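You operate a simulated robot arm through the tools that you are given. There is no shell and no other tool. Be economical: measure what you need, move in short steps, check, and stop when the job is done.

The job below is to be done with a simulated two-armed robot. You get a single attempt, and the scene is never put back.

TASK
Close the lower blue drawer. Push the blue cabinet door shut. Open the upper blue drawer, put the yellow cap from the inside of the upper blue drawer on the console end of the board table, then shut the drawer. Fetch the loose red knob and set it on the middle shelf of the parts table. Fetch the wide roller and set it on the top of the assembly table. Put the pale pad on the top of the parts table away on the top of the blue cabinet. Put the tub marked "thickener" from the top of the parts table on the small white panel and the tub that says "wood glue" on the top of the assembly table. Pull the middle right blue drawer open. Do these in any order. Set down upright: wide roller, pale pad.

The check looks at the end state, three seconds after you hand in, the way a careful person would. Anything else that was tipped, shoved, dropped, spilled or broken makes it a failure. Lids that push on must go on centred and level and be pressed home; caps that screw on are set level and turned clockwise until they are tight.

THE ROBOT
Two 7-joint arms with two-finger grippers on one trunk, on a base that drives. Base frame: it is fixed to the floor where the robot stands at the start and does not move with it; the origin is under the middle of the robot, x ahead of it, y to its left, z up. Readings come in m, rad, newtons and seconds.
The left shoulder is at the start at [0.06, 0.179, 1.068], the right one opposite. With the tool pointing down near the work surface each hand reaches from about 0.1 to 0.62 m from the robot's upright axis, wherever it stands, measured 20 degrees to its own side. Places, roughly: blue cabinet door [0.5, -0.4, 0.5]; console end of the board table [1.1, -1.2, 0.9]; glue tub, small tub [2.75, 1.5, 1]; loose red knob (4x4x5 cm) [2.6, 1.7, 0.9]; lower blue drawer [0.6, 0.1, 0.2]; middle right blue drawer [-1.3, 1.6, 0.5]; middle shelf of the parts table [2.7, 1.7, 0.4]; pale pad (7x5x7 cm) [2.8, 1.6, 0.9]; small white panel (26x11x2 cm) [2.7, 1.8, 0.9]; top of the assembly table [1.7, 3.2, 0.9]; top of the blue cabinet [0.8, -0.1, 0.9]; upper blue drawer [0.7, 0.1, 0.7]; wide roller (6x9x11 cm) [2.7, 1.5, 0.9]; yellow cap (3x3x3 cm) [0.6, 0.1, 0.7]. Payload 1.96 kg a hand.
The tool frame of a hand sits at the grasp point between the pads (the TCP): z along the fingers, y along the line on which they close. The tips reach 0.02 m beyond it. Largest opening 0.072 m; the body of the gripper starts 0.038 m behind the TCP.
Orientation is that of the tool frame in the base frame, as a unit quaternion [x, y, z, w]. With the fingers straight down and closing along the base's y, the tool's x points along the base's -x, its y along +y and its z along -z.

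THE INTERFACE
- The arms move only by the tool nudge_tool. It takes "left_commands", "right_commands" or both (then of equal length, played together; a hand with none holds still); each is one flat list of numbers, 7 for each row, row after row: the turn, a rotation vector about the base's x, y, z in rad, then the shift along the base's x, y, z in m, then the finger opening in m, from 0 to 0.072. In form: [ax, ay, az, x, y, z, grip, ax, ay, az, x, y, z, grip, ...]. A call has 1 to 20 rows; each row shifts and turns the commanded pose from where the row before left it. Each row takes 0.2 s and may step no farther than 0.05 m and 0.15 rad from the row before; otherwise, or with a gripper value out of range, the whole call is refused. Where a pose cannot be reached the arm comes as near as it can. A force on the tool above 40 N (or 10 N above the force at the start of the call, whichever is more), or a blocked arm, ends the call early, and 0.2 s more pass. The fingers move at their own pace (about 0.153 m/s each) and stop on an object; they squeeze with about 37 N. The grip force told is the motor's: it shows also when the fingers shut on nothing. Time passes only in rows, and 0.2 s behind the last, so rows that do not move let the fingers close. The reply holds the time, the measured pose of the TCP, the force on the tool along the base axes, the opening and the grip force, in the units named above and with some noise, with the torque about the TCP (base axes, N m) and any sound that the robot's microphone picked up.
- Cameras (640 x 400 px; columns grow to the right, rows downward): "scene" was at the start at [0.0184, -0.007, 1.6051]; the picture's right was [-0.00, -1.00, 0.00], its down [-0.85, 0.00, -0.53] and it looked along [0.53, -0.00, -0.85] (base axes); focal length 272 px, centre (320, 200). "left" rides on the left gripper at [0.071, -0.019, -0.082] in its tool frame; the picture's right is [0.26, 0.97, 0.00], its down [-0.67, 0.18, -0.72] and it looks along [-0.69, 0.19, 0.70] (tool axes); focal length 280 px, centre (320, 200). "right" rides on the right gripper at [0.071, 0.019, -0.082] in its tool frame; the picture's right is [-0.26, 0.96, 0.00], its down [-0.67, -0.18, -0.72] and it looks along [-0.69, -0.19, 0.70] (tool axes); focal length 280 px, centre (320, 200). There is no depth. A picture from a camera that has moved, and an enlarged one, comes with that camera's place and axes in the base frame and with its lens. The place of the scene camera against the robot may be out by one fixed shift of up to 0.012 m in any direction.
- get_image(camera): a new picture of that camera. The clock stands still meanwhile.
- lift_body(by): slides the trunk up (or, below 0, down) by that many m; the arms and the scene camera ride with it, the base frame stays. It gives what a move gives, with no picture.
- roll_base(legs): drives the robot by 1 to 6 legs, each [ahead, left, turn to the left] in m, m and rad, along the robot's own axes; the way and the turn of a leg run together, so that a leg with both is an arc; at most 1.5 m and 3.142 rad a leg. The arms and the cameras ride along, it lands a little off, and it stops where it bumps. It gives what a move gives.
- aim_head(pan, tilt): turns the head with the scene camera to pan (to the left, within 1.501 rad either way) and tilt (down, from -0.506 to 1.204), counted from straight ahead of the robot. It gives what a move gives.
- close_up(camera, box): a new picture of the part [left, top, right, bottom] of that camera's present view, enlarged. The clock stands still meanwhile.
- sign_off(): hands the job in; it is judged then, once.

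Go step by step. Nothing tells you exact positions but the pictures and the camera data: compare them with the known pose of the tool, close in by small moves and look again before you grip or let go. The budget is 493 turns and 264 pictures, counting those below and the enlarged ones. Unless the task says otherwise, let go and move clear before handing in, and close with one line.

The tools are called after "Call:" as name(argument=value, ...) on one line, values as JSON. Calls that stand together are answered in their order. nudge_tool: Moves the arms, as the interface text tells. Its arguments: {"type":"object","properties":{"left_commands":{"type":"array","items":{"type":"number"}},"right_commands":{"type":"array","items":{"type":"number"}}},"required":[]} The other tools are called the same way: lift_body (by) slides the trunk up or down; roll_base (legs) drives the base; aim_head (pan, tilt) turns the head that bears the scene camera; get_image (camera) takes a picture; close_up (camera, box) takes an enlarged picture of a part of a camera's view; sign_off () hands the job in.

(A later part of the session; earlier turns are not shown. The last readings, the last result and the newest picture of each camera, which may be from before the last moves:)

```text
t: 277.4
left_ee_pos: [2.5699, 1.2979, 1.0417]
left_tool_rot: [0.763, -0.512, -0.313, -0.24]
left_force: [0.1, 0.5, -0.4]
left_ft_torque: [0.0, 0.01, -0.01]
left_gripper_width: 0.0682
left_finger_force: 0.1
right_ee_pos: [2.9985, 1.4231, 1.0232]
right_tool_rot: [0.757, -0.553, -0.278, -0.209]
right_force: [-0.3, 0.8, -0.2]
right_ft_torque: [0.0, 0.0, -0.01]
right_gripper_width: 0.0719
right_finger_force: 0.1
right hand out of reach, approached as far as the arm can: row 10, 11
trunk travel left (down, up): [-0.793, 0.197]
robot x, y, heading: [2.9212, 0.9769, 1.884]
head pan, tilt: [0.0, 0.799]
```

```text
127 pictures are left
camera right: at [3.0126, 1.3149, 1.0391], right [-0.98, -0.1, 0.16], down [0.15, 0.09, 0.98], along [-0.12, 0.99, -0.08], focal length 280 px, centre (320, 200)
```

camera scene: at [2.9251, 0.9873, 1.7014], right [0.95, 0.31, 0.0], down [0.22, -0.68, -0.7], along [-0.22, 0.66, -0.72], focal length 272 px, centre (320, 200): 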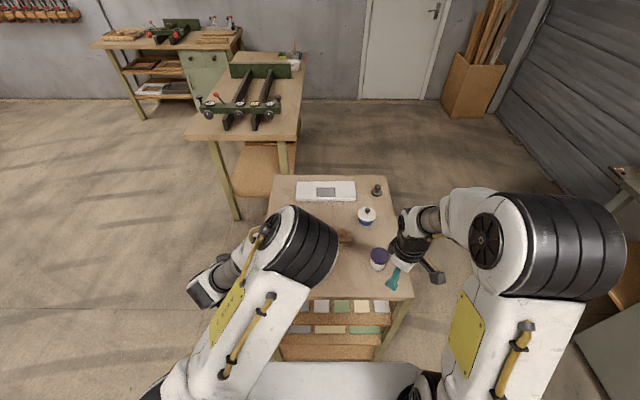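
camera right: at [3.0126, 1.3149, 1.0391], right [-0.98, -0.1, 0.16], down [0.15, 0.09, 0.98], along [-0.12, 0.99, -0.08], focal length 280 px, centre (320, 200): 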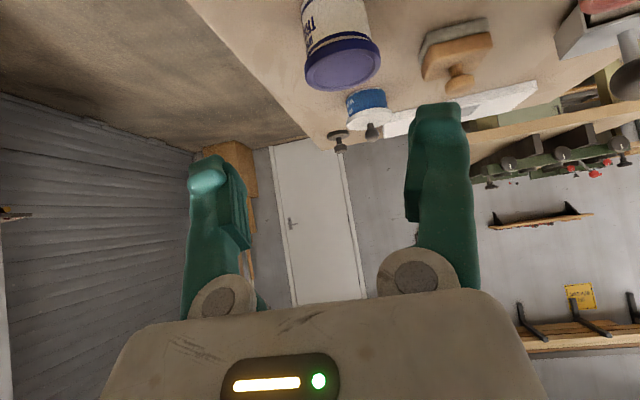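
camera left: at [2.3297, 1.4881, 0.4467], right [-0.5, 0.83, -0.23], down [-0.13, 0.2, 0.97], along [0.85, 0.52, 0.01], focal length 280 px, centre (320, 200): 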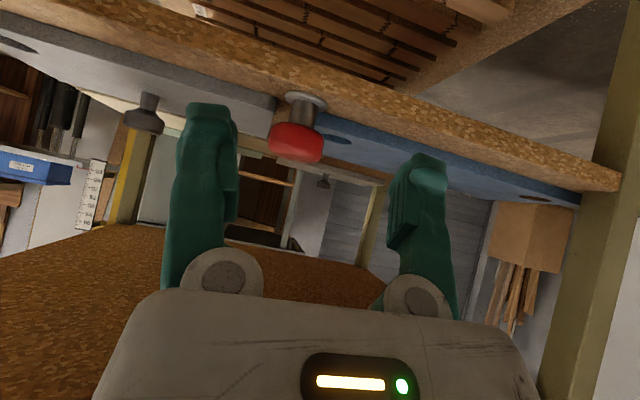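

Call:
nudge_tool(right_commands=[0, 0, 0, -0.012, 0.024, -0.027, 0.072, 0, 0, 0, -0.012, 0.024, -0.027, 0.072, 0, 0, 0, -0.013, 0.025, -0.031, 0.072, 0, 0, 0, 0, 0, 0, 0.072])

Call:
get_image(camera="right")

Call:
close_up(camera="scene", box=[300, 170, 460, 310])

```text
t: 278.4
left_ee_pos: [2.5702, 1.2974, 1.0408]
left_tool_rot: [0.763, -0.512, -0.312, -0.24]
left_force: [0.1, -0.7, 0.3]
left_ft_torque: [-0.02, -0.02, -0.02]
left_gripper_width: 0.068
left_finger_force: 0.1
right_ee_pos: [2.9615, 1.4952, 0.9379]
right_tool_rot: [0.757, -0.553, -0.279, -0.21]
right_force: [-0.5, -0.6, -0.3]
right_ft_torque: [0.02, 0.0, 0.0]
right_gripper_width: 0.0721
right_finger_force: 0.1
trunk travel left (down, up): [-0.793, 0.197]
robot x, y, heading: [2.9222, 0.9777, 1.892]
head pan, tilt: [0.0, 0.799]
```

```text
126 pictures are left
camera right: at [2.9761, 1.3868, 0.9528], right [-0.98, -0.1, 0.16], down [0.15, 0.09, 0.98], along [-0.11, 0.99, -0.08], focal length 280 px, centre (320, 200)
```

right: 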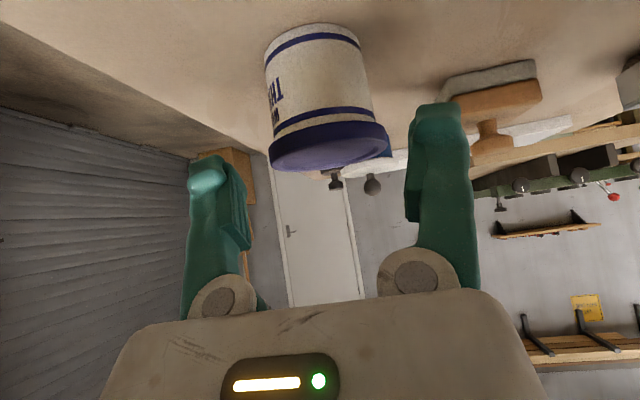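

```text
2.86 times, centred on (380, 240) of scene
camera zoom: at [2.9254, 0.9869, 1.7013], right [0.95, 0.31, 0.0], down [0.22, -0.68, -0.7], along [-0.22, 0.66, -0.72], focal length 778 px, centre (149, 86)
```

zoom: 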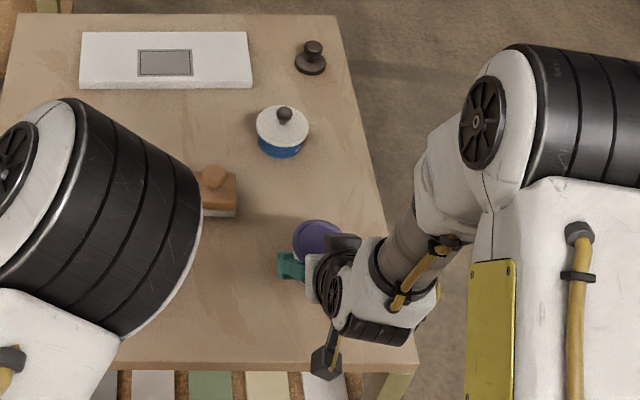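

Lateral alignment is good. Sliding in along the tool axis.

Call:
nudge_tool(right_commands=[0, 0, 0, -0.0044, 0.0146, -0.0177, 0.072, 0, 0, 0, -0.0044, 0.0146, -0.0177, 0.072, 0, 0, 0, -0.0044, 0.0146, -0.0177, 0.072, 0, 0, 0, 0, 0, 0, 0.072])

Call:
get_image(camera="right")

```text
t: 279.4
left_ee_pos: [2.5703, 1.2972, 1.0412]
left_tool_rot: [0.763, -0.512, -0.312, -0.24]
left_force: [0.3, 0.5, -0.5]
left_ft_torque: [0.0, -0.02, 0.03]
left_gripper_width: 0.0678
left_finger_force: 0.0
right_ee_pos: [2.9472, 1.5401, 0.886]
right_tool_rot: [0.757, -0.553, -0.278, -0.21]
right_force: [0.1, -0.4, 0.1]
right_ft_torque: [-0.01, -0.02, 0.0]
right_gripper_width: 0.0721
right_finger_force: 0.1
trunk travel left (down, up): [-0.793, 0.197]
robot x, y, heading: [2.9233, 0.979, 1.887]
head pan, tilt: [0.0, 0.799]
```

```text
124 pictures are left
camera right: at [2.9624, 1.432, 0.9009], right [-0.98, -0.1, 0.16], down [0.15, 0.09, 0.98], along [-0.12, 0.99, -0.08], focal length 280 px, centre (320, 200)
```

right: 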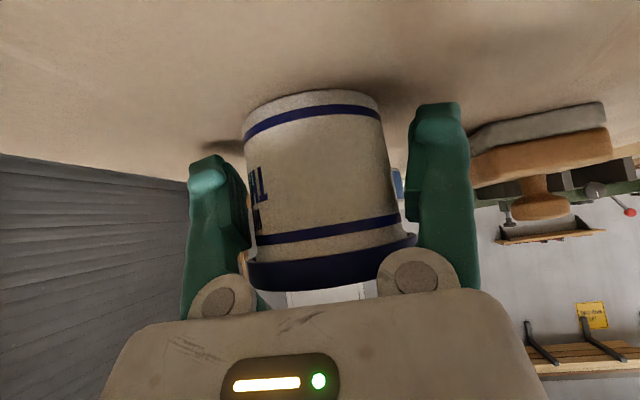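

The tub sits between the fingers. Closing.

Call:
nudge_tool(right_commands=[0, 0, 0, 0, 0, 0, 0.05, 0, 0, 0, 0, 0, 0, 0.03, 0, 0, 0, 0, 0, 0, 0.03, 0, 0, 0, 0, 0, 0.01, 0.03, 0, 0, 0, 0, 0, 0.02, 0.03])

Call:
get_image(camera="right")

```text
t: 280.6
left_ee_pos: [2.5694, 1.2982, 1.0412]
left_tool_rot: [0.764, -0.512, -0.312, -0.239]
left_force: [0.4, 0.1, 0.2]
left_ft_torque: [0.0, -0.01, 0.0]
left_gripper_width: 0.068
left_finger_force: 0.0
right_ee_pos: [2.9486, 1.5394, 0.9152]
right_tool_rot: [0.757, -0.553, -0.278, -0.21]
right_force: [-0.8, 1.0, -1.6]
right_ft_torque: [-0.01, 0.02, -0.01]
right_gripper_width: 0.064
right_finger_force: 36.8
trunk travel left (down, up): [-0.793, 0.197]
robot x, y, heading: [2.9212, 0.9746, 1.889]
head pan, tilt: [0.0, 0.799]
```

```text
123 pictures are left
camera right: at [2.9629, 1.4316, 0.9306], right [-0.98, -0.1, 0.16], down [0.15, 0.09, 0.98], along [-0.11, 0.99, -0.08], focal length 280 px, centre (320, 200)
```

right: 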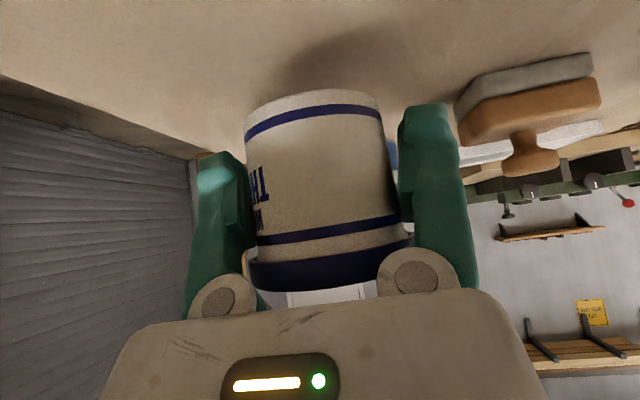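

The thickener is held (64 mm). I'll raise it and go round to the back side of the table, from where the white panel and the glue pot are both in reach.

Call:
lift_body(by=0.15)

Call:
roll_base(legs=[[-0.05, 0, 0], [0, -0.66, 0], [0.66, 0, 0]])

Call:
aim_head(pan=1.0, tilt=0.7)

Call:
get_image(camera="scene")

```text
t: 282.3
left_ee_pos: [2.57, 1.2983, 1.1909]
left_tool_rot: [0.763, -0.512, -0.312, -0.24]
left_force: [0.4, -0.1, 0.1]
left_ft_torque: [0.0, -0.01, -0.01]
left_gripper_width: 0.068
left_finger_force: 0.0
right_ee_pos: [2.948, 1.5405, 1.0646]
right_tool_rot: [0.757, -0.552, -0.278, -0.209]
right_force: [0.5, 0.1, -1.7]
right_ft_torque: [-0.03, 0.0, 0.0]
right_gripper_width: 0.0636
right_finger_force: 37.1
trunk travel left (down, up): [-0.943, 0.047]
robot x, y, heading: [2.9233, 0.9723, 1.889]
head pan, tilt: [0.0, 0.799]
```

```text
t: 289.9
left_ee_pos: [3.0264, 2.1023, 1.1906]
left_tool_rot: [0.762, -0.514, -0.312, -0.242]
left_force: [0.1, -0.2, 0.7]
left_ft_torque: [0.01, -0.01, 0.01]
left_gripper_width: 0.0678
left_finger_force: 0.0
right_ee_pos: [3.4063, 2.341, 1.0659]
right_tool_rot: [0.755, -0.555, -0.277, -0.21]
right_force: [0.3, 0.0, -2.3]
right_ft_torque: [-0.03, 0.01, -0.01]
right_gripper_width: 0.0624
right_finger_force: 37.5
trunk travel left (down, up): [-0.943, 0.047]
robot x, y, heading: [3.3763, 1.7736, 1.879]
head pan, tilt: [0.0, 0.799]
```

```text
t: 291.1
left_ee_pos: [3.026, 2.1037, 1.1906]
left_tool_rot: [0.762, -0.515, -0.311, -0.241]
left_force: [0.6, 0.0, 0.5]
left_ft_torque: [0.02, 0.0, -0.02]
left_gripper_width: 0.068
left_finger_force: 0.0
right_ee_pos: [3.4056, 2.3422, 1.0655]
right_tool_rot: [0.756, -0.555, -0.278, -0.21]
right_force: [0.7, 0.7, -2.1]
right_ft_torque: [-0.03, -0.01, 0.02]
right_gripper_width: 0.0617
right_finger_force: 37.0
trunk travel left (down, up): [-0.943, 0.047]
robot x, y, heading: [3.3746, 1.7748, 1.882]
head pan, tilt: [1.0, 0.7]
```

```text
122 pictures are left
camera scene: at [3.3215, 1.7354, 1.8596], right [0.26, 0.97, 0.0], down [0.62, -0.17, -0.76], along [-0.74, 0.2, -0.64], focal length 272 px, centre (320, 200)
```

scene: 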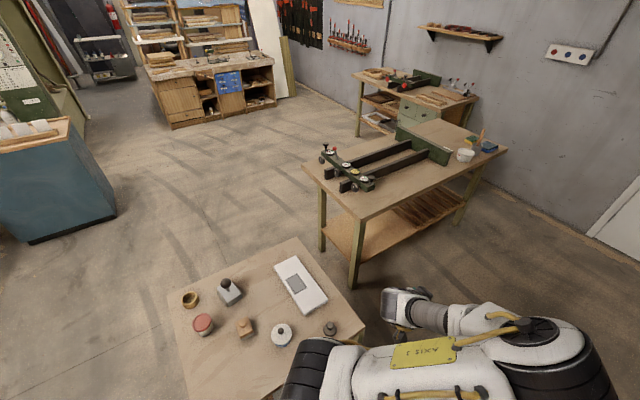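

The grip is creeping slightly, so I'll move on quickly: turn to face the table and go forward a bit.

Call:
roll_base(legs=[[0, 0, 1.57], [0.08, 0, 0]])

Call:
get_image(camera="right")

Call:
aim_head(pan=0.0, tilt=0.9)

Call:
get_image(camera="scene")

```text
t: 296.0
left_ee_pos: [2.9813, 1.4003, 1.192]
left_tool_rot: [0.901, 0.178, -0.392, 0.051]
left_force: [0.6, 0.0, -0.3]
left_ft_torque: [0.0, 0.03, 0.02]
left_gripper_width: 0.0681
left_finger_force: 0.1
right_ee_pos: [2.7401, 1.7777, 1.067]
right_tool_rot: [0.925, 0.144, -0.347, 0.049]
right_force: [0.6, 0.2, -1.9]
right_ft_torque: [0.05, -0.01, -0.02]
right_gripper_width: 0.0602
right_finger_force: 37.5
trunk travel left (down, up): [-0.943, 0.047]
robot x, y, heading: [3.2986, 1.7536, -2.825]
head pan, tilt: [1.0, 0.7]
```

```text
121 pictures are left
camera right: at [2.8473, 1.7932, 1.082], right [0.1, -0.98, 0.16], down [-0.09, 0.15, 0.98], along [-0.99, -0.12, -0.07], focal length 280 px, centre (320, 200)
```

right: 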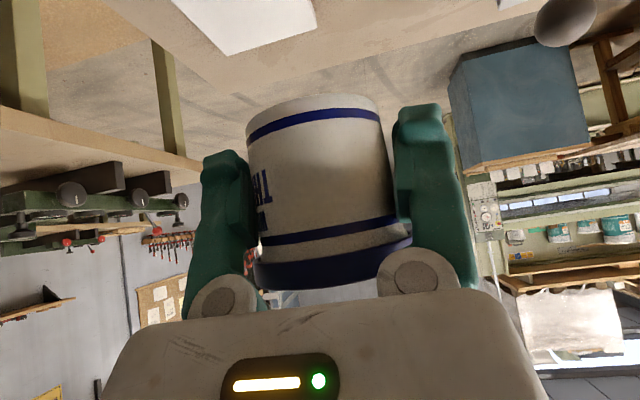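

```text
t: 297.3
left_ee_pos: [2.9772, 1.4009, 1.191]
left_tool_rot: [0.902, 0.178, -0.39, 0.051]
left_force: [-0.6, -0.2, -0.4]
left_ft_torque: [-0.01, 0.0, -0.01]
left_gripper_width: 0.068
left_finger_force: 0.0
right_ee_pos: [2.7356, 1.7781, 1.0652]
right_tool_rot: [0.927, 0.144, -0.344, 0.048]
right_force: [-0.9, 0.1, -1.2]
right_ft_torque: [-0.04, 0.01, 0.0]
right_gripper_width: 0.0602
right_finger_force: 36.9
trunk travel left (down, up): [-0.943, 0.047]
robot x, y, heading: [3.3044, 1.7551, -2.824]
head pan, tilt: [0.0, 0.901]
```

```text
120 pictures are left
camera scene: at [3.2953, 1.7404, 1.8434], right [-0.31, 0.95, 0.0], down [0.74, 0.25, -0.62], along [-0.59, -0.19, -0.78], focal length 272 px, centre (320, 200)
```

scene: 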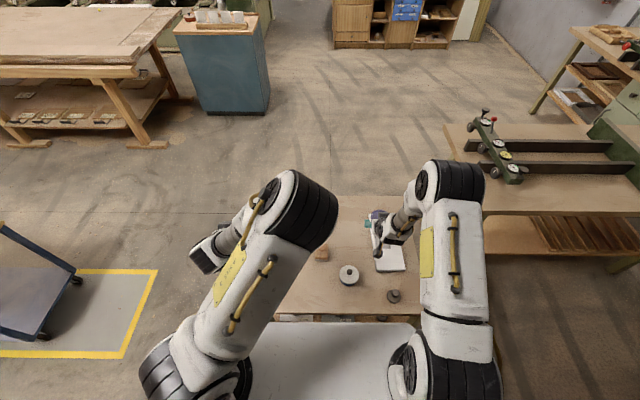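

The panel's centre comes out near s=3.11, n=0.918 in table axes; I'll move the tub over it and descend.

Call:
nudge_tool(right_commands=[0, 0, 0, -0.0175, 0.0161, 0, 0.03, 0, 0, 0, -0.0175, 0.0161, 0, 0.03, 0, 0, 0, -0.0175, 0.0161, -0.02, 0.03, 0, 0, 0, 0, 0, -0.04, 0.03, 0, 0, 0, 0, 0, -0.04, 0.03, 0, 0, 0, 0, 0, 0, 0.03])

Call:
get_image(camera="right")

Call:
close_up(camera="scene", box=[300, 180, 480, 310])

```text
t: 298.7
left_ee_pos: [2.9783, 1.4, 1.1904]
left_tool_rot: [0.902, 0.178, -0.39, 0.05]
left_force: [0.1, -0.3, 0.1]
left_ft_torque: [-0.01, -0.01, 0.01]
left_gripper_width: 0.0679
left_finger_force: 0.1
right_ee_pos: [2.6822, 1.8251, 0.9653]
right_tool_rot: [0.926, 0.144, -0.345, 0.047]
right_force: [-0.3, -0.3, -0.5]
right_ft_torque: [0.0, 0.02, 0.02]
right_gripper_width: 0.0599
right_finger_force: 37.1
trunk travel left (down, up): [-0.943, 0.047]
robot x, y, heading: [3.2986, 1.7553, -2.825]
head pan, tilt: [0.0, 0.901]
```

```text
119 pictures are left
camera right: at [2.7896, 1.8393, 0.9801], right [0.1, -0.98, 0.16], down [-0.09, 0.15, 0.98], along [-0.99, -0.12, -0.08], focal length 280 px, centre (320, 200)
```

right: 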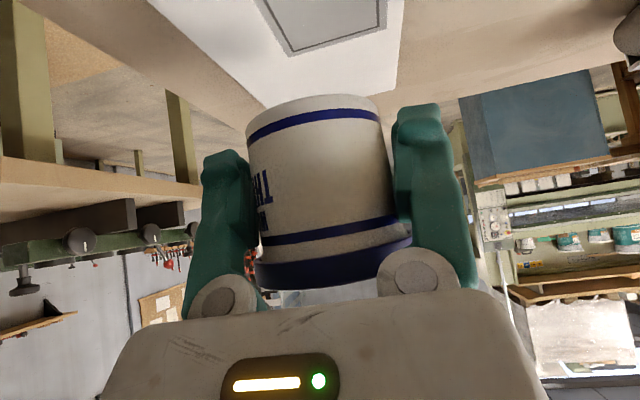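

```text
3.08 times, centred on (390, 245) of scene
camera zoom: at [3.2959, 1.7407, 1.8434], right [-0.31, 0.95, 0.0], down [0.74, 0.25, -0.62], along [-0.59, -0.19, -0.78], focal length 838 px, centre (105, 62)
```

zoom: 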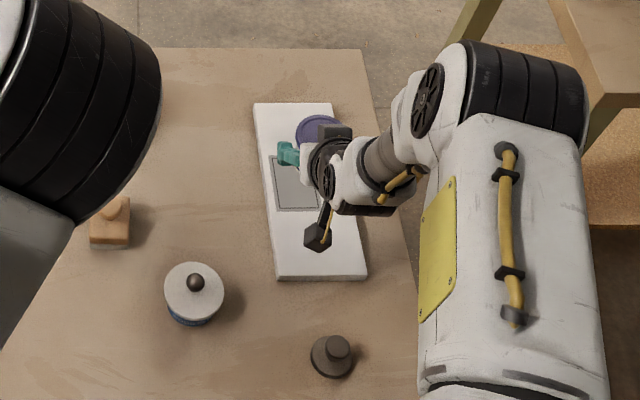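

Call:
nudge_tool(right_commands=[0, 0, 0, 0.002, -0.004, -0.02, 0.03, 0, 0, 0, 0, 0, -0.02, 0.03, 0, 0, 0, 0, 0, -0.01, 0.03, 0, 0, 0, 0, 0, 0, 0.03])

Call:
get_image(camera="right")

```text
t: 299.7
left_ee_pos: [2.9774, 1.3994, 1.1903]
left_tool_rot: [0.902, 0.178, -0.39, 0.051]
left_force: [-0.5, 0.2, 0.3]
left_ft_torque: [-0.03, 0.0, -0.03]
left_gripper_width: 0.068
left_finger_force: 0.1
right_ee_pos: [2.6838, 1.8222, 0.9165]
right_tool_rot: [0.926, 0.145, -0.344, 0.049]
right_force: [0.7, -0.2, -1.0]
right_ft_torque: [-0.01, 0.01, -0.04]
right_gripper_width: 0.0591
right_finger_force: 37.2
trunk travel left (down, up): [-0.943, 0.047]
robot x, y, heading: [3.3001, 1.7495, -2.826]
head pan, tilt: [0.0, 0.901]
```

```text
117 pictures are left
camera right: at [2.7926, 1.836, 0.931], right [0.1, -0.98, 0.16], down [-0.09, 0.15, 0.98], along [-0.99, -0.12, -0.08], focal length 280 px, centre (320, 200)
```

right: 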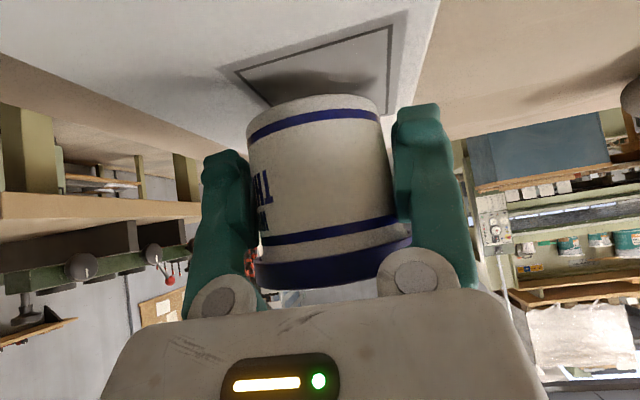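

Call:
nudge_tool(right_commands=[0, 0, 0, 0, 0, -0.004, 0.03, 0, 0, 0, 0, 0, -0.003, 0.03, 0, 0, 0, 0, 0, -0.002, 0.03, 0, 0, 0, 0, 0, 0, 0.03])

Call:
get_image(camera="right")

```text
t: 300.7
left_ee_pos: [2.9768, 1.4006, 1.1913]
left_tool_rot: [0.902, 0.179, -0.389, 0.051]
left_force: [-0.9, 0.5, -0.8]
left_ft_torque: [0.01, 0.0, 0.0]
left_gripper_width: 0.0677
left_finger_force: 0.0
right_ee_pos: [2.6855, 1.8225, 0.9056]
right_tool_rot: [0.926, 0.144, -0.346, 0.047]
right_force: [0.1, 0.0, -1.6]
right_ft_torque: [-0.04, -0.01, 0.0]
right_gripper_width: 0.0595
right_finger_force: 37.1
trunk travel left (down, up): [-0.943, 0.047]
robot x, y, heading: [3.2997, 1.7489, -2.821]
head pan, tilt: [0.0, 0.901]
```

```text
116 pictures are left
camera right: at [2.7935, 1.8361, 0.9209], right [0.1, -0.98, 0.16], down [-0.09, 0.15, 0.98], along [-0.99, -0.12, -0.08], focal length 280 px, centre (320, 200)
```

right: 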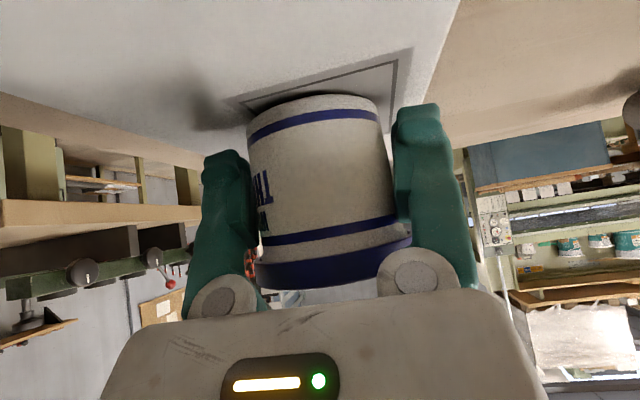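

Call:
nudge_tool(right_commands=[0, 0, 0, 0, 0, -0.003, 0.03, 0, 0, 0, 0, 0, -0.003, 0.03, 0, 0, 0, 0, 0, 0, 0.03])

Call:
nudge_tool(right_commands=[0, 0, 0, 0, 0, -0.002, 0.03, 0, 0, 0, 0, 0, 0, 0.03])

Call:
get_image(camera="right")

```text
t: 301.5
left_ee_pos: [2.9809, 1.4005, 1.1923]
left_tool_rot: [0.901, 0.179, -0.391, 0.052]
left_force: [-0.6, -0.6, -0.2]
left_ft_torque: [0.0, -0.02, -0.03]
left_gripper_width: 0.0678
left_finger_force: 0.0
right_ee_pos: [2.684, 1.8225, 0.9044]
right_tool_rot: [0.925, 0.145, -0.348, 0.048]
right_force: [-2.3, 1.1, 23.8]
right_ft_torque: [-0.49, 0.59, 0.03]
right_gripper_width: 0.059
right_finger_force: 36.8
trunk travel left (down, up): [-0.943, 0.047]
robot x, y, heading: [3.3025, 1.7537, -2.824]
head pan, tilt: [0.0, 0.901]
```

```text
t: 302.1
left_ee_pos: [2.9812, 1.4001, 1.1914]
left_tool_rot: [0.902, 0.177, -0.391, 0.05]
left_force: [0.8, 0.2, 0.6]
left_ft_torque: [0.03, 0.02, 0.0]
left_gripper_width: 0.0679
left_finger_force: 0.1
right_ee_pos: [2.6828, 1.8237, 0.9036]
right_tool_rot: [0.924, 0.144, -0.351, 0.048]
right_force: [4.6, 0.9, 21.2]
right_ft_torque: [-0.07, -0.48, 0.04]
right_gripper_width: 0.0583
right_finger_force: 37.3
trunk travel left (down, up): [-0.943, 0.047]
robot x, y, heading: [3.3001, 1.7505, -2.823]
head pan, tilt: [0.0, 0.901]
stopped in row 2 (right hand): the force on the tool passed its limit at 41 N (the readings are from after the stop); the commanded pose is now the measured one
```

```text
115 pictures are left
camera right: at [2.7922, 1.8366, 0.9165], right [0.1, -0.98, 0.16], down [-0.08, 0.15, 0.98], along [-0.99, -0.11, -0.06], focal length 280 px, centre (320, 200)
```

right: 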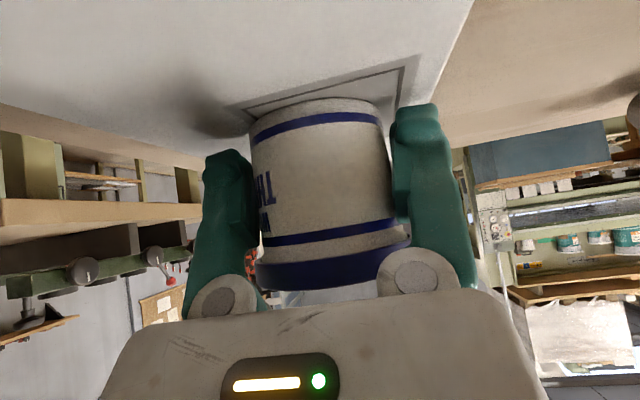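

Contact made. Easing off 1 mm, opening, and backing out along the tool axis.

Call:
nudge_tool(right_commands=[0, 0, 0, 0, 0, 0.001, 0.06, 0, 0, 0, 0, 0, 0, 0.068, 0, 0, 0, 0, 0, 0, 0.072, 0, 0, 0, 0, 0, 0, 0.072, 0, 0, 0, 0.0122, 0.0039, 0.0154, 0.072, 0, 0, 0, 0.0122, 0.0039, 0.0154, 0.072, 0, 0, 0, 0.0183, 0.006, 0.023, 0.072, 0, 0, 0, 0.0183, 0.006, 0.023, 0.072, 0, 0, 0, 0.0183, 0.006, 0.023, 0.072])

Call:
get_image(camera="right")

Call:
get_image(camera="scene")

```text
t: 304.1
left_ee_pos: [2.977, 1.3995, 1.1915]
left_tool_rot: [0.902, 0.178, -0.389, 0.051]
left_force: [0.1, 0.2, -0.4]
left_ft_torque: [-0.03, -0.01, 0.02]
left_gripper_width: 0.068
left_finger_force: 0.0
right_ee_pos: [2.7623, 1.8499, 0.9987]
right_tool_rot: [0.925, 0.144, -0.348, 0.047]
right_force: [0.0, 0.3, -1.1]
right_ft_torque: [0.03, 0.03, -0.04]
right_gripper_width: 0.0717
right_finger_force: 0.1
trunk travel left (down, up): [-0.943, 0.047]
robot x, y, heading: [3.2999, 1.755, -2.824]
head pan, tilt: [0.0, 0.901]
```

```text
114 pictures are left
camera right: at [2.8717, 1.8637, 1.0138], right [0.1, -0.98, 0.16], down [-0.09, 0.15, 0.98], along [-0.99, -0.11, -0.07], focal length 280 px, centre (320, 200)
```

right: 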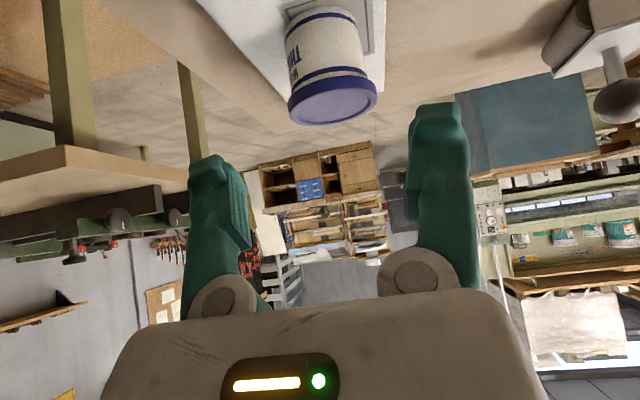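

```text
113 pictures are left
camera scene: at [3.2968, 1.7407, 1.8434], right [-0.31, 0.95, 0.0], down [0.74, 0.25, -0.62], along [-0.59, -0.19, -0.78], focal length 272 px, centre (320, 200)
```

scene: 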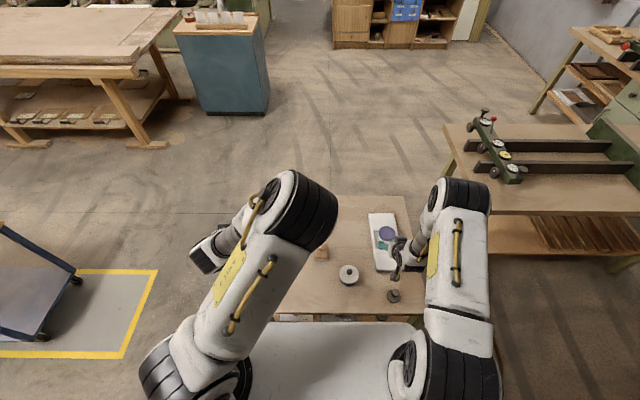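

The thickener stands on the panel. Next is the wood-glue pot: I'll shift so the right hand can take it by its lid knob, checking that pot and lid lift together.

Call:
roll_base(legs=[[-0.08, 0.1, 0]])

Call:
get_image(camera="right")

Call:
close_up(camera="scene", box=[300, 180, 480, 310])

```text
t: 305.4
left_ee_pos: [3.0828, 1.3304, 1.1912]
left_tool_rot: [0.902, 0.177, -0.39, 0.051]
left_force: [0.0, -0.6, -0.2]
left_ft_torque: [-0.03, -0.03, -0.01]
left_gripper_width: 0.0678
left_finger_force: 0.1
right_ee_pos: [2.8692, 1.7805, 0.9975]
right_tool_rot: [0.925, 0.143, -0.347, 0.049]
right_force: [-0.4, 0.6, 0.2]
right_ft_torque: [0.01, 0.01, -0.01]
right_gripper_width: 0.0719
right_finger_force: 0.1
trunk travel left (down, up): [-0.943, 0.047]
robot x, y, heading: [3.4079, 1.6814, -2.826]
head pan, tilt: [0.0, 0.901]
```

```text
112 pictures are left
camera right: at [2.9769, 1.7937, 1.0126], right [0.1, -0.98, 0.16], down [-0.09, 0.15, 0.98], along [-0.99, -0.11, -0.07], focal length 280 px, centre (320, 200)
```

right: 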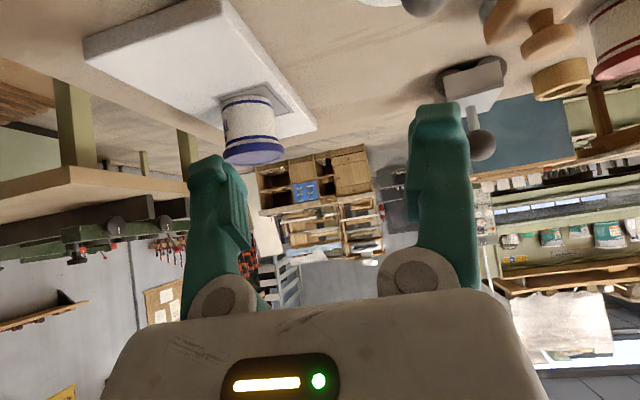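

```text
3.08 times, centred on (390, 245) of scene
camera zoom: at [3.4006, 1.671, 1.8434], right [-0.31, 0.95, 0.0], down [0.75, 0.24, -0.62], along [-0.59, -0.19, -0.78], focal length 838 px, centre (105, 62)
```

zoom: 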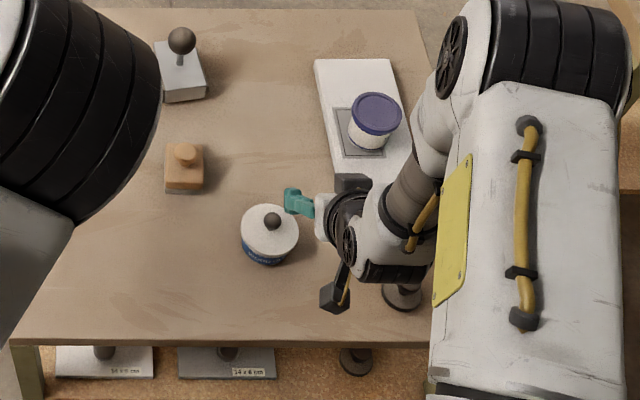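

Call:
close_up(camera="scene", box=[355, 235, 395, 275])

Call:
nudge_tool(right_commands=[0, 0, 0, 0.03, -0.02, 0.01, 0.06, 0, 0, 0, 0.03, -0.02, 0, 0.06, 0, 0, 0, 0, -0.02, 0, 0.06, 0, 0, 0, 0, 0, 0, 0.06])

Call:
get_image(camera="right")

```text
10.00 times, centred on (375, 255) of scene
camera zoom: at [3.4006, 1.671, 1.8434], right [-0.31, 0.95, 0.0], down [0.75, 0.24, -0.62], along [-0.59, -0.19, -0.78], focal length 2723 px, centre (-230, -350)
```

zoom: 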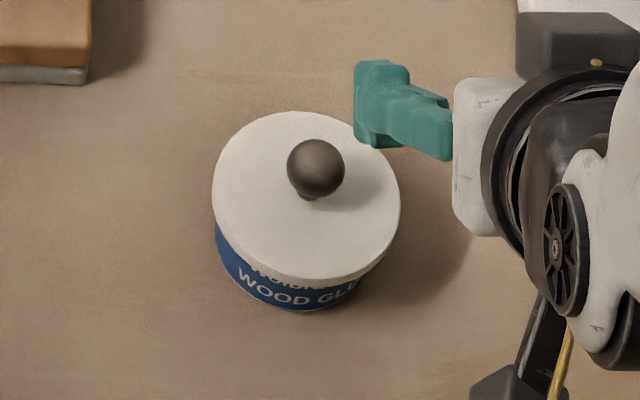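

```text
t: 306.4
left_ee_pos: [3.0834, 1.331, 1.1914]
left_tool_rot: [0.902, 0.178, -0.39, 0.052]
left_force: [0.2, 0.3, 0.3]
left_ft_torque: [0.01, -0.02, -0.01]
left_gripper_width: 0.0683
left_finger_force: 0.1
right_ee_pos: [2.9288, 1.7172, 1.0097]
right_tool_rot: [0.926, 0.144, -0.347, 0.048]
right_force: [-0.4, 0.6, -0.8]
right_ft_torque: [0.0, -0.03, -0.02]
right_gripper_width: 0.0602
right_finger_force: 0.1
trunk travel left (down, up): [-0.943, 0.047]
robot x, y, heading: [3.4129, 1.681, -2.822]
head pan, tilt: [0.0, 0.901]
```

```text
109 pictures are left
camera right: at [3.0364, 1.7308, 1.0251], right [0.1, -0.98, 0.16], down [-0.09, 0.15, 0.98], along [-0.99, -0.11, -0.07], focal length 280 px, centre (320, 200)
```

right: 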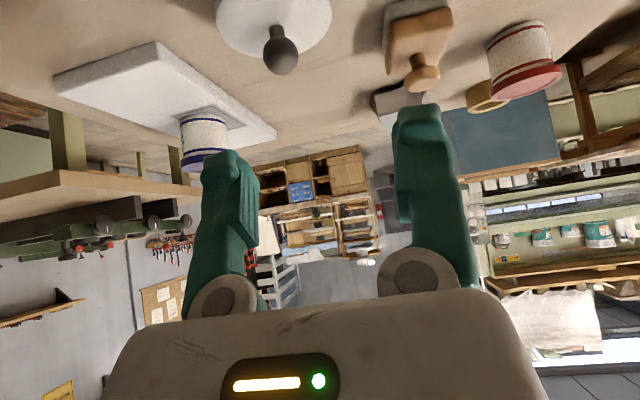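

"WOOD GLUE" confirmed. Aligning with the lid's knob.

Call:
nudge_tool(right_commands=[0, 0, 0, -0.006, 0.007, -0.017, 0.05, 0, 0, 0, -0.005, 0.007, -0.018, 0.05, 0, 0, 0, 0, 0, 0, 0.05])

Call:
get_image(camera="right")

```text
t: 307.1
left_ee_pos: [3.0852, 1.3305, 1.191]
left_tool_rot: [0.902, 0.177, -0.39, 0.05]
left_force: [0.1, 0.0, -0.2]
left_ft_torque: [-0.03, 0.02, 0.01]
left_gripper_width: 0.0682
left_finger_force: 0.2
right_ee_pos: [2.9172, 1.7322, 0.9751]
right_tool_rot: [0.925, 0.143, -0.348, 0.047]
right_force: [0.2, 0.3, 0.3]
right_ft_torque: [-0.04, 0.03, -0.03]
right_gripper_width: 0.05
right_finger_force: 0.1
trunk travel left (down, up): [-0.943, 0.047]
robot x, y, heading: [3.4099, 1.6821, -2.83]
head pan, tilt: [0.0, 0.901]
```

```text
108 pictures are left
camera right: at [3.026, 1.7468, 0.99], right [0.1, -0.98, 0.16], down [-0.09, 0.15, 0.98], along [-0.99, -0.11, -0.07], focal length 280 px, centre (320, 200)
```

right: 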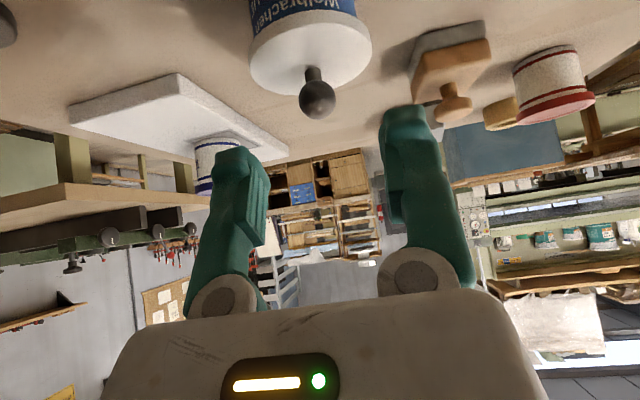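

Call:
nudge_tool(right_commands=[0, 0, 0, -0.016, -0.0033, -0.017, 0.05, 0, 0, 0, -0.016, -0.0033, -0.017, 0.05, 0, 0, 0, -0.015, -0.0033, -0.017, 0.05, 0, 0, 0, 0, 0, 0, 0.05])

Call:
get_image(camera="right")

```text
t: 308.1
left_ee_pos: [3.0841, 1.3299, 1.1915]
left_tool_rot: [0.902, 0.178, -0.39, 0.051]
left_force: [0.5, -0.3, -0.6]
left_ft_torque: [0.0, 0.02, 0.06]
left_gripper_width: 0.068
left_finger_force: 0.0
right_ee_pos: [2.8704, 1.7231, 0.9242]
right_tool_rot: [0.925, 0.145, -0.348, 0.049]
right_force: [-0.2, 0.7, 0.4]
right_ft_torque: [-0.02, 0.03, 0.0]
right_gripper_width: 0.0498
right_finger_force: 0.1
trunk travel left (down, up): [-0.943, 0.047]
robot x, y, heading: [3.4125, 1.6825, -2.826]
head pan, tilt: [0.0, 0.901]
```

```text
107 pictures are left
camera right: at [2.9794, 1.7372, 0.938], right [0.1, -0.98, 0.16], down [-0.09, 0.15, 0.98], along [-0.99, -0.11, -0.07], focal length 280 px, centre (320, 200)
```

right: 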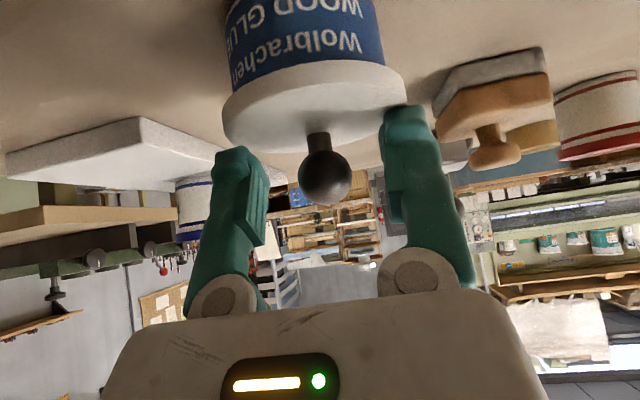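

The ball is right at the grasp point. Gripping and lifting slightly to test.

Call:
nudge_tool(right_commands=[0, 0, 0, 0, 0, 0, 0.0, 0, 0, 0, 0, 0, 0, 0.0, 0, 0, 0, 0, 0, 0, 0.0, 0, 0, 0, 0, 0, 0.01, 0.0, 0, 0, 0, 0, 0, 0.01, 0.0])

Call:
get_image(camera="right")

```text
t: 309.4
left_ee_pos: [3.0848, 1.3289, 1.1911]
left_tool_rot: [0.902, 0.178, -0.39, 0.051]
left_force: [-0.2, 0.6, 0.0]
left_ft_torque: [0.0, -0.01, 0.02]
left_gripper_width: 0.0679
left_finger_force: 0.2
right_ee_pos: [2.8704, 1.7232, 0.9445]
right_tool_rot: [0.925, 0.144, -0.348, 0.049]
right_force: [0.7, 0.4, -0.7]
right_ft_torque: [0.01, 0.0, 0.0]
right_gripper_width: 0.0129
right_finger_force: 37.0
trunk travel left (down, up): [-0.943, 0.047]
robot x, y, heading: [3.4072, 1.6827, -2.826]
head pan, tilt: [0.0, 0.901]
heard: snap
```

```text
106 pictures are left
camera right: at [2.9789, 1.737, 0.958], right [0.1, -0.98, 0.16], down [-0.09, 0.15, 0.98], along [-0.99, -0.11, -0.07], focal length 280 px, centre (320, 200)
```

right: 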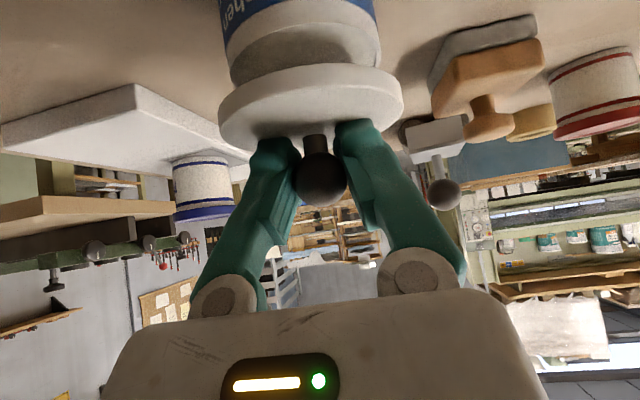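

A snap: the push-on lid came off. It's still held straight above the pot, so I'll lower it back and press it home.

Call:
nudge_tool(right_commands=[0, 0, 0, 0, 0, -0.01, 0.0, 0, 0, 0, 0, 0, -0.007, 0.0, 0, 0, 0, 0, 0, 0, 0.0])

Call:
get_image(camera="right")

```text
t: 310.1
left_ee_pos: [3.0846, 1.3299, 1.1907]
left_tool_rot: [0.902, 0.177, -0.39, 0.051]
left_force: [0.3, -0.5, -0.2]
left_ft_torque: [-0.01, 0.01, 0.03]
left_gripper_width: 0.068
left_finger_force: 0.0
right_ee_pos: [2.8704, 1.7216, 0.9266]
right_tool_rot: [0.925, 0.144, -0.348, 0.049]
right_force: [0.3, -0.8, -1.4]
right_ft_torque: [-0.01, -0.02, -0.04]
right_gripper_width: 0.0128
right_finger_force: 37.2
trunk travel left (down, up): [-0.943, 0.047]
robot x, y, heading: [3.4076, 1.6805, -2.822]
head pan, tilt: [0.0, 0.901]
```

```text
105 pictures are left
camera right: at [2.9795, 1.7363, 0.941], right [0.1, -0.98, 0.16], down [-0.09, 0.15, 0.98], along [-0.99, -0.11, -0.07], focal length 280 px, centre (320, 200)
```

right: 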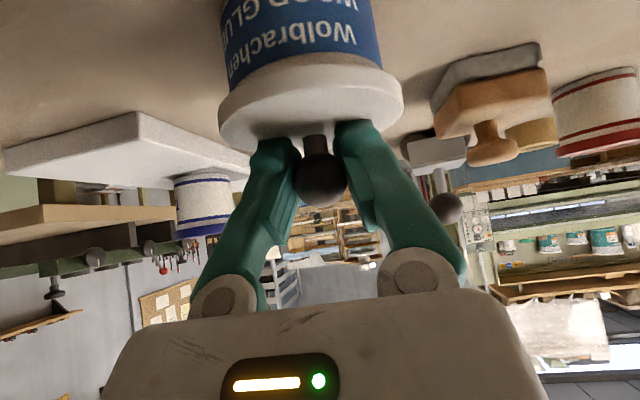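

Call:
nudge_tool(right_commands=[0, 0, 0, 0, 0, -0.002, 0.0, 0, 0, 0, 0, 0, -0.002, 0.0, 0, 0, 0, 0, 0, -0.002, 0.0, 0, 0, 0, 0, 0, -0.002, 0.0])

Call:
get_image(camera="right")

```text
t: 311.1
left_ee_pos: [3.0879, 1.3289, 1.1921]
left_tool_rot: [0.902, 0.177, -0.392, 0.05]
left_force: [0.7, -0.8, 0.1]
left_ft_torque: [-0.02, -0.01, -0.02]
left_gripper_width: 0.0681
left_finger_force: 0.0
right_ee_pos: [2.872, 1.722, 0.922]
right_tool_rot: [0.923, 0.144, -0.353, 0.048]
right_force: [-2.6, -2.2, 39.5]
right_ft_torque: [-0.05, 0.08, 0.0]
right_gripper_width: 0.0121
right_finger_force: 36.6
trunk travel left (down, up): [-0.943, 0.047]
robot x, y, heading: [3.4096, 1.6793, -2.825]
head pan, tilt: [0.0, 0.901]
heard: snap
```

```text
104 pictures are left
camera right: at [2.979, 1.7355, 0.935], right [0.1, -0.98, 0.16], down [-0.08, 0.15, 0.98], along [-0.99, -0.11, -0.06], focal length 280 px, centre (320, 200)
```

right: 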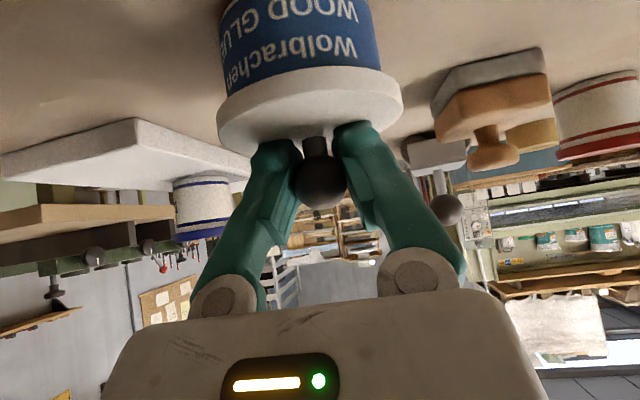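

The lid snapped back on, level. It's only a press fit, so the pot must be carried by its body. I'll drag the pot (holding the knob, not lifting) to the table's back edge, where the hand can grip the body horizontally.

Call:
nudge_tool(right_commands=[0, 0, 0, 0, 0, 0.002, 0.0, 0, 0, 0, 0, 0, 0, 0.0])

```text
t: 311.8
left_ee_pos: [3.0855, 1.3283, 1.1908]
left_tool_rot: [0.901, 0.178, -0.392, 0.05]
left_force: [-0.5, 0.1, 0.0]
left_ft_torque: [0.02, 0.03, 0.05]
left_gripper_width: 0.068
left_finger_force: 0.1
right_ee_pos: [2.8697, 1.722, 0.921]
right_tool_rot: [0.924, 0.144, -0.351, 0.048]
right_force: [-12.4, -3.6, 35.9]
right_ft_torque: [-0.24, 0.29, 0.01]
right_gripper_width: 0.0115
right_finger_force: 36.8
trunk travel left (down, up): [-0.943, 0.047]
robot x, y, heading: [3.4126, 1.681, -2.822]
head pan, tilt: [0.0, 0.901]
```

Call:
nudge_tool(right_commands=[0, 0, 0, 0, 0, 0.002, 0.0, 0, 0, 0, 0, 0, 0, 0.0])

```text
t: 312.4
left_ee_pos: [3.0838, 1.3291, 1.1895]
left_tool_rot: [0.902, 0.177, -0.39, 0.05]
left_force: [-1.2, 0.7, -0.5]
left_ft_torque: [0.01, 0.01, 0.0]
left_gripper_width: 0.0683
left_finger_force: 0.1
right_ee_pos: [2.8709, 1.7221, 0.9216]
right_tool_rot: [0.925, 0.144, -0.348, 0.048]
right_force: [-14.2, -5.0, 22.7]
right_ft_torque: [-0.28, 0.3, -0.1]
right_gripper_width: 0.0113
right_finger_force: 37.1
trunk travel left (down, up): [-0.943, 0.047]
robot x, y, heading: [3.406, 1.6801, -2.825]
head pan, tilt: [0.0, 0.901]
```

Call:
nudge_tool(right_commands=[0, 0, 0, 0, 0, 0.0015, 0.0, 0, 0, 0, 0.0146, 0.0047, 0, 0.0, 0, 0, 0, 0.0146, 0.0047, 0, 0.0])

Call:
get_image(camera="right")

```text
t: 313.1
left_ee_pos: [3.0843, 1.3291, 1.1907]
left_tool_rot: [0.902, 0.177, -0.391, 0.05]
left_force: [-0.4, -0.3, -0.7]
left_ft_torque: [0.0, -0.01, -0.01]
left_gripper_width: 0.068
left_finger_force: 0.1
right_ee_pos: [2.9005, 1.7325, 0.9219]
right_tool_rot: [0.926, 0.145, -0.344, 0.048]
right_force: [-0.4, 0.1, -0.6]
right_ft_torque: [0.05, -0.02, 0.01]
right_gripper_width: 0.0112
right_finger_force: 37.4
trunk travel left (down, up): [-0.943, 0.047]
robot x, y, heading: [3.4063, 1.6826, -2.825]
head pan, tilt: [0.0, 0.901]
heard: snap
```

```text
103 pictures are left
camera right: at [3.0107, 1.747, 0.9367], right [0.1, -0.98, 0.16], down [-0.09, 0.15, 0.98], along [-0.99, -0.11, -0.08], focal length 280 px, centre (320, 200)
```

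right: 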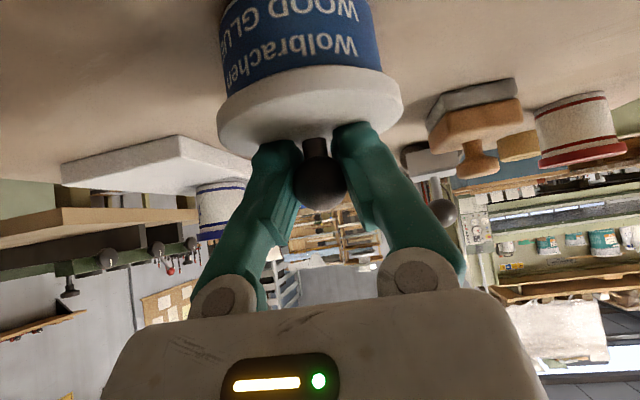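

Another snap — the lid let go but still sits over the rim, and the pot follows. I'll finish the drag and press it home again afterwards.

Call:
nudge_tool(right_commands=[0, 0, 0, 0.0146, 0.0047, 0, 0.0, 0, 0, 0, 0.0146, 0.0047, 0, 0.0, 0, 0, 0, 0.0146, 0.0047, 0, 0.0, 0, 0, 0, 0.0126, 0.0041, 0, 0.0, 0, 0, 0, 0, 0, 0, 0])

Call:
get_image(camera="right")

Call:
close_up(camera="scene", box=[320, 220, 440, 310])

```text
t: 314.4
left_ee_pos: [3.0833, 1.3295, 1.192]
left_tool_rot: [0.902, 0.178, -0.39, 0.051]
left_force: [-0.9, 0.4, -0.2]
left_ft_torque: [0.01, -0.01, 0.0]
left_gripper_width: 0.068
left_finger_force: 0.0
right_ee_pos: [2.9554, 1.7515, 0.9228]
right_tool_rot: [0.925, 0.144, -0.347, 0.047]
right_force: [0.1, -0.3, -0.5]
right_ft_torque: [-0.02, 0.02, -0.02]
right_gripper_width: 0.0109
right_finger_force: 36.9
trunk travel left (down, up): [-0.943, 0.047]
robot x, y, heading: [3.4081, 1.6796, -2.824]
head pan, tilt: [0.0, 0.901]
```

```text
102 pictures are left
camera right: at [3.063, 1.7649, 0.9372], right [0.1, -0.98, 0.16], down [-0.09, 0.15, 0.98], along [-0.99, -0.11, -0.07], focal length 280 px, centre (320, 200)
```

right: 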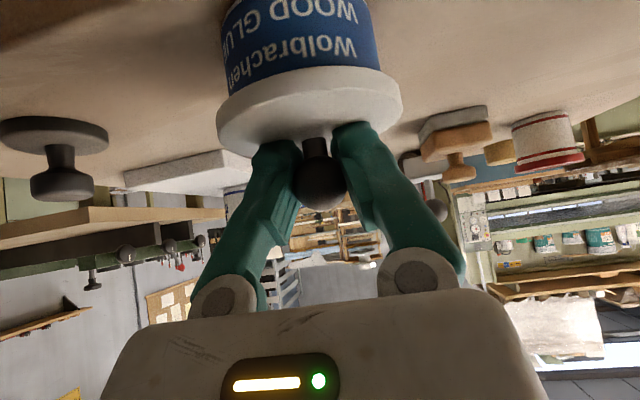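

```text
4.44 times, centred on (380, 265) of scene
camera zoom: at [3.4024, 1.6694, 1.8434], right [-0.31, 0.95, 0.0], down [0.74, 0.24, -0.62], along [-0.59, -0.19, -0.78], focal length 1210 px, centre (53, -89)
```

zoom: 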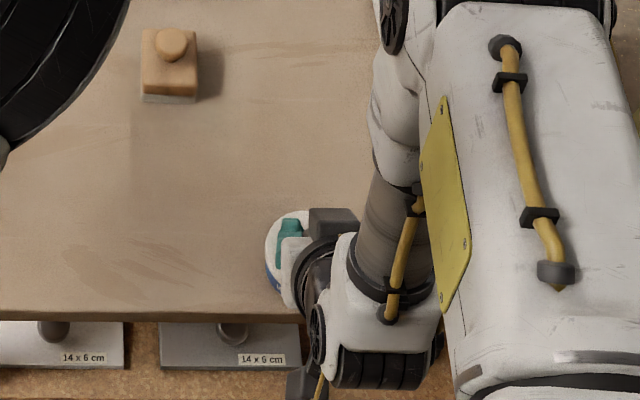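

The pot is now about 4 cm from the edge. Pressing the lid home again, then opening while still pressed.

Call:
nudge_tool(right_commands=[0, 0, 0, 0, 0, -0.002, 0.0, 0, 0, 0, 0, 0, -0.002, 0.0, 0, 0, 0, 0, 0, -0.001, 0.0])

```text
t: 315.1
left_ee_pos: [3.0865, 1.3292, 1.1931]
left_tool_rot: [0.902, 0.178, -0.39, 0.05]
left_force: [0.2, -0.7, -0.5]
left_ft_torque: [-0.02, -0.01, 0.03]
left_gripper_width: 0.0677
left_finger_force: 0.1
right_ee_pos: [2.9555, 1.7516, 0.9209]
right_tool_rot: [0.924, 0.143, -0.352, 0.047]
right_force: [-6.6, 2.8, 39.7]
right_ft_torque: [0.05, -0.48, 0.01]
right_gripper_width: 0.0108
right_finger_force: 36.6
trunk travel left (down, up): [-0.943, 0.047]
robot x, y, heading: [3.4052, 1.6823, -2.827]
head pan, tilt: [0.0, 0.901]
```

Call:
nudge_tool(right_commands=[0, 0, 0, 0, 0, -0.0015, 0.0, 0, 0, 0, 0, 0, -0.001, 0.0])

Call:
get_image(camera="right")

```text
t: 315.5
left_ee_pos: [3.087, 1.3295, 1.1918]
left_tool_rot: [0.902, 0.176, -0.392, 0.049]
left_force: [0.0, -0.2, -0.2]
left_ft_torque: [0.02, -0.01, -0.02]
left_gripper_width: 0.0681
left_finger_force: 0.1
right_ee_pos: [2.9544, 1.7517, 0.9205]
right_tool_rot: [0.923, 0.143, -0.355, 0.048]
right_force: [5.6, 1.6, 27.3]
right_ft_torque: [-0.06, -0.65, 0.09]
right_gripper_width: 0.0107
right_finger_force: 37.2
trunk travel left (down, up): [-0.943, 0.047]
robot x, y, heading: [3.4116, 1.6832, -2.821]
head pan, tilt: [0.0, 0.901]
stopped in row 1 (right hand): the force on the tool passed its limit at 53 N (the readings are from after the stop); the commanded pose is now the measured one
```

```text
100 pictures are left
camera right: at [3.0633, 1.7645, 0.9335], right [0.1, -0.98, 0.16], down [-0.07, 0.15, 0.99], along [-0.99, -0.11, -0.06], focal length 280 px, centre (320, 200)
```

right: 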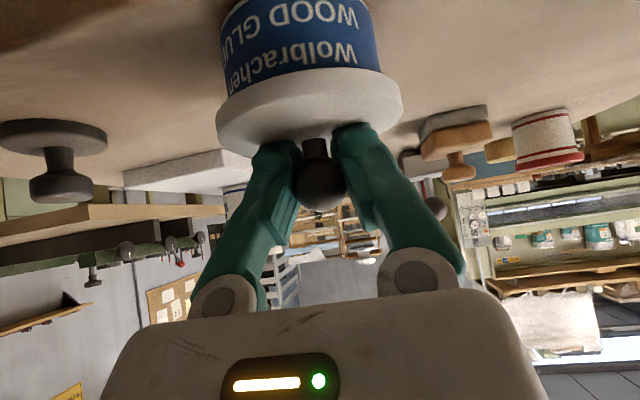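

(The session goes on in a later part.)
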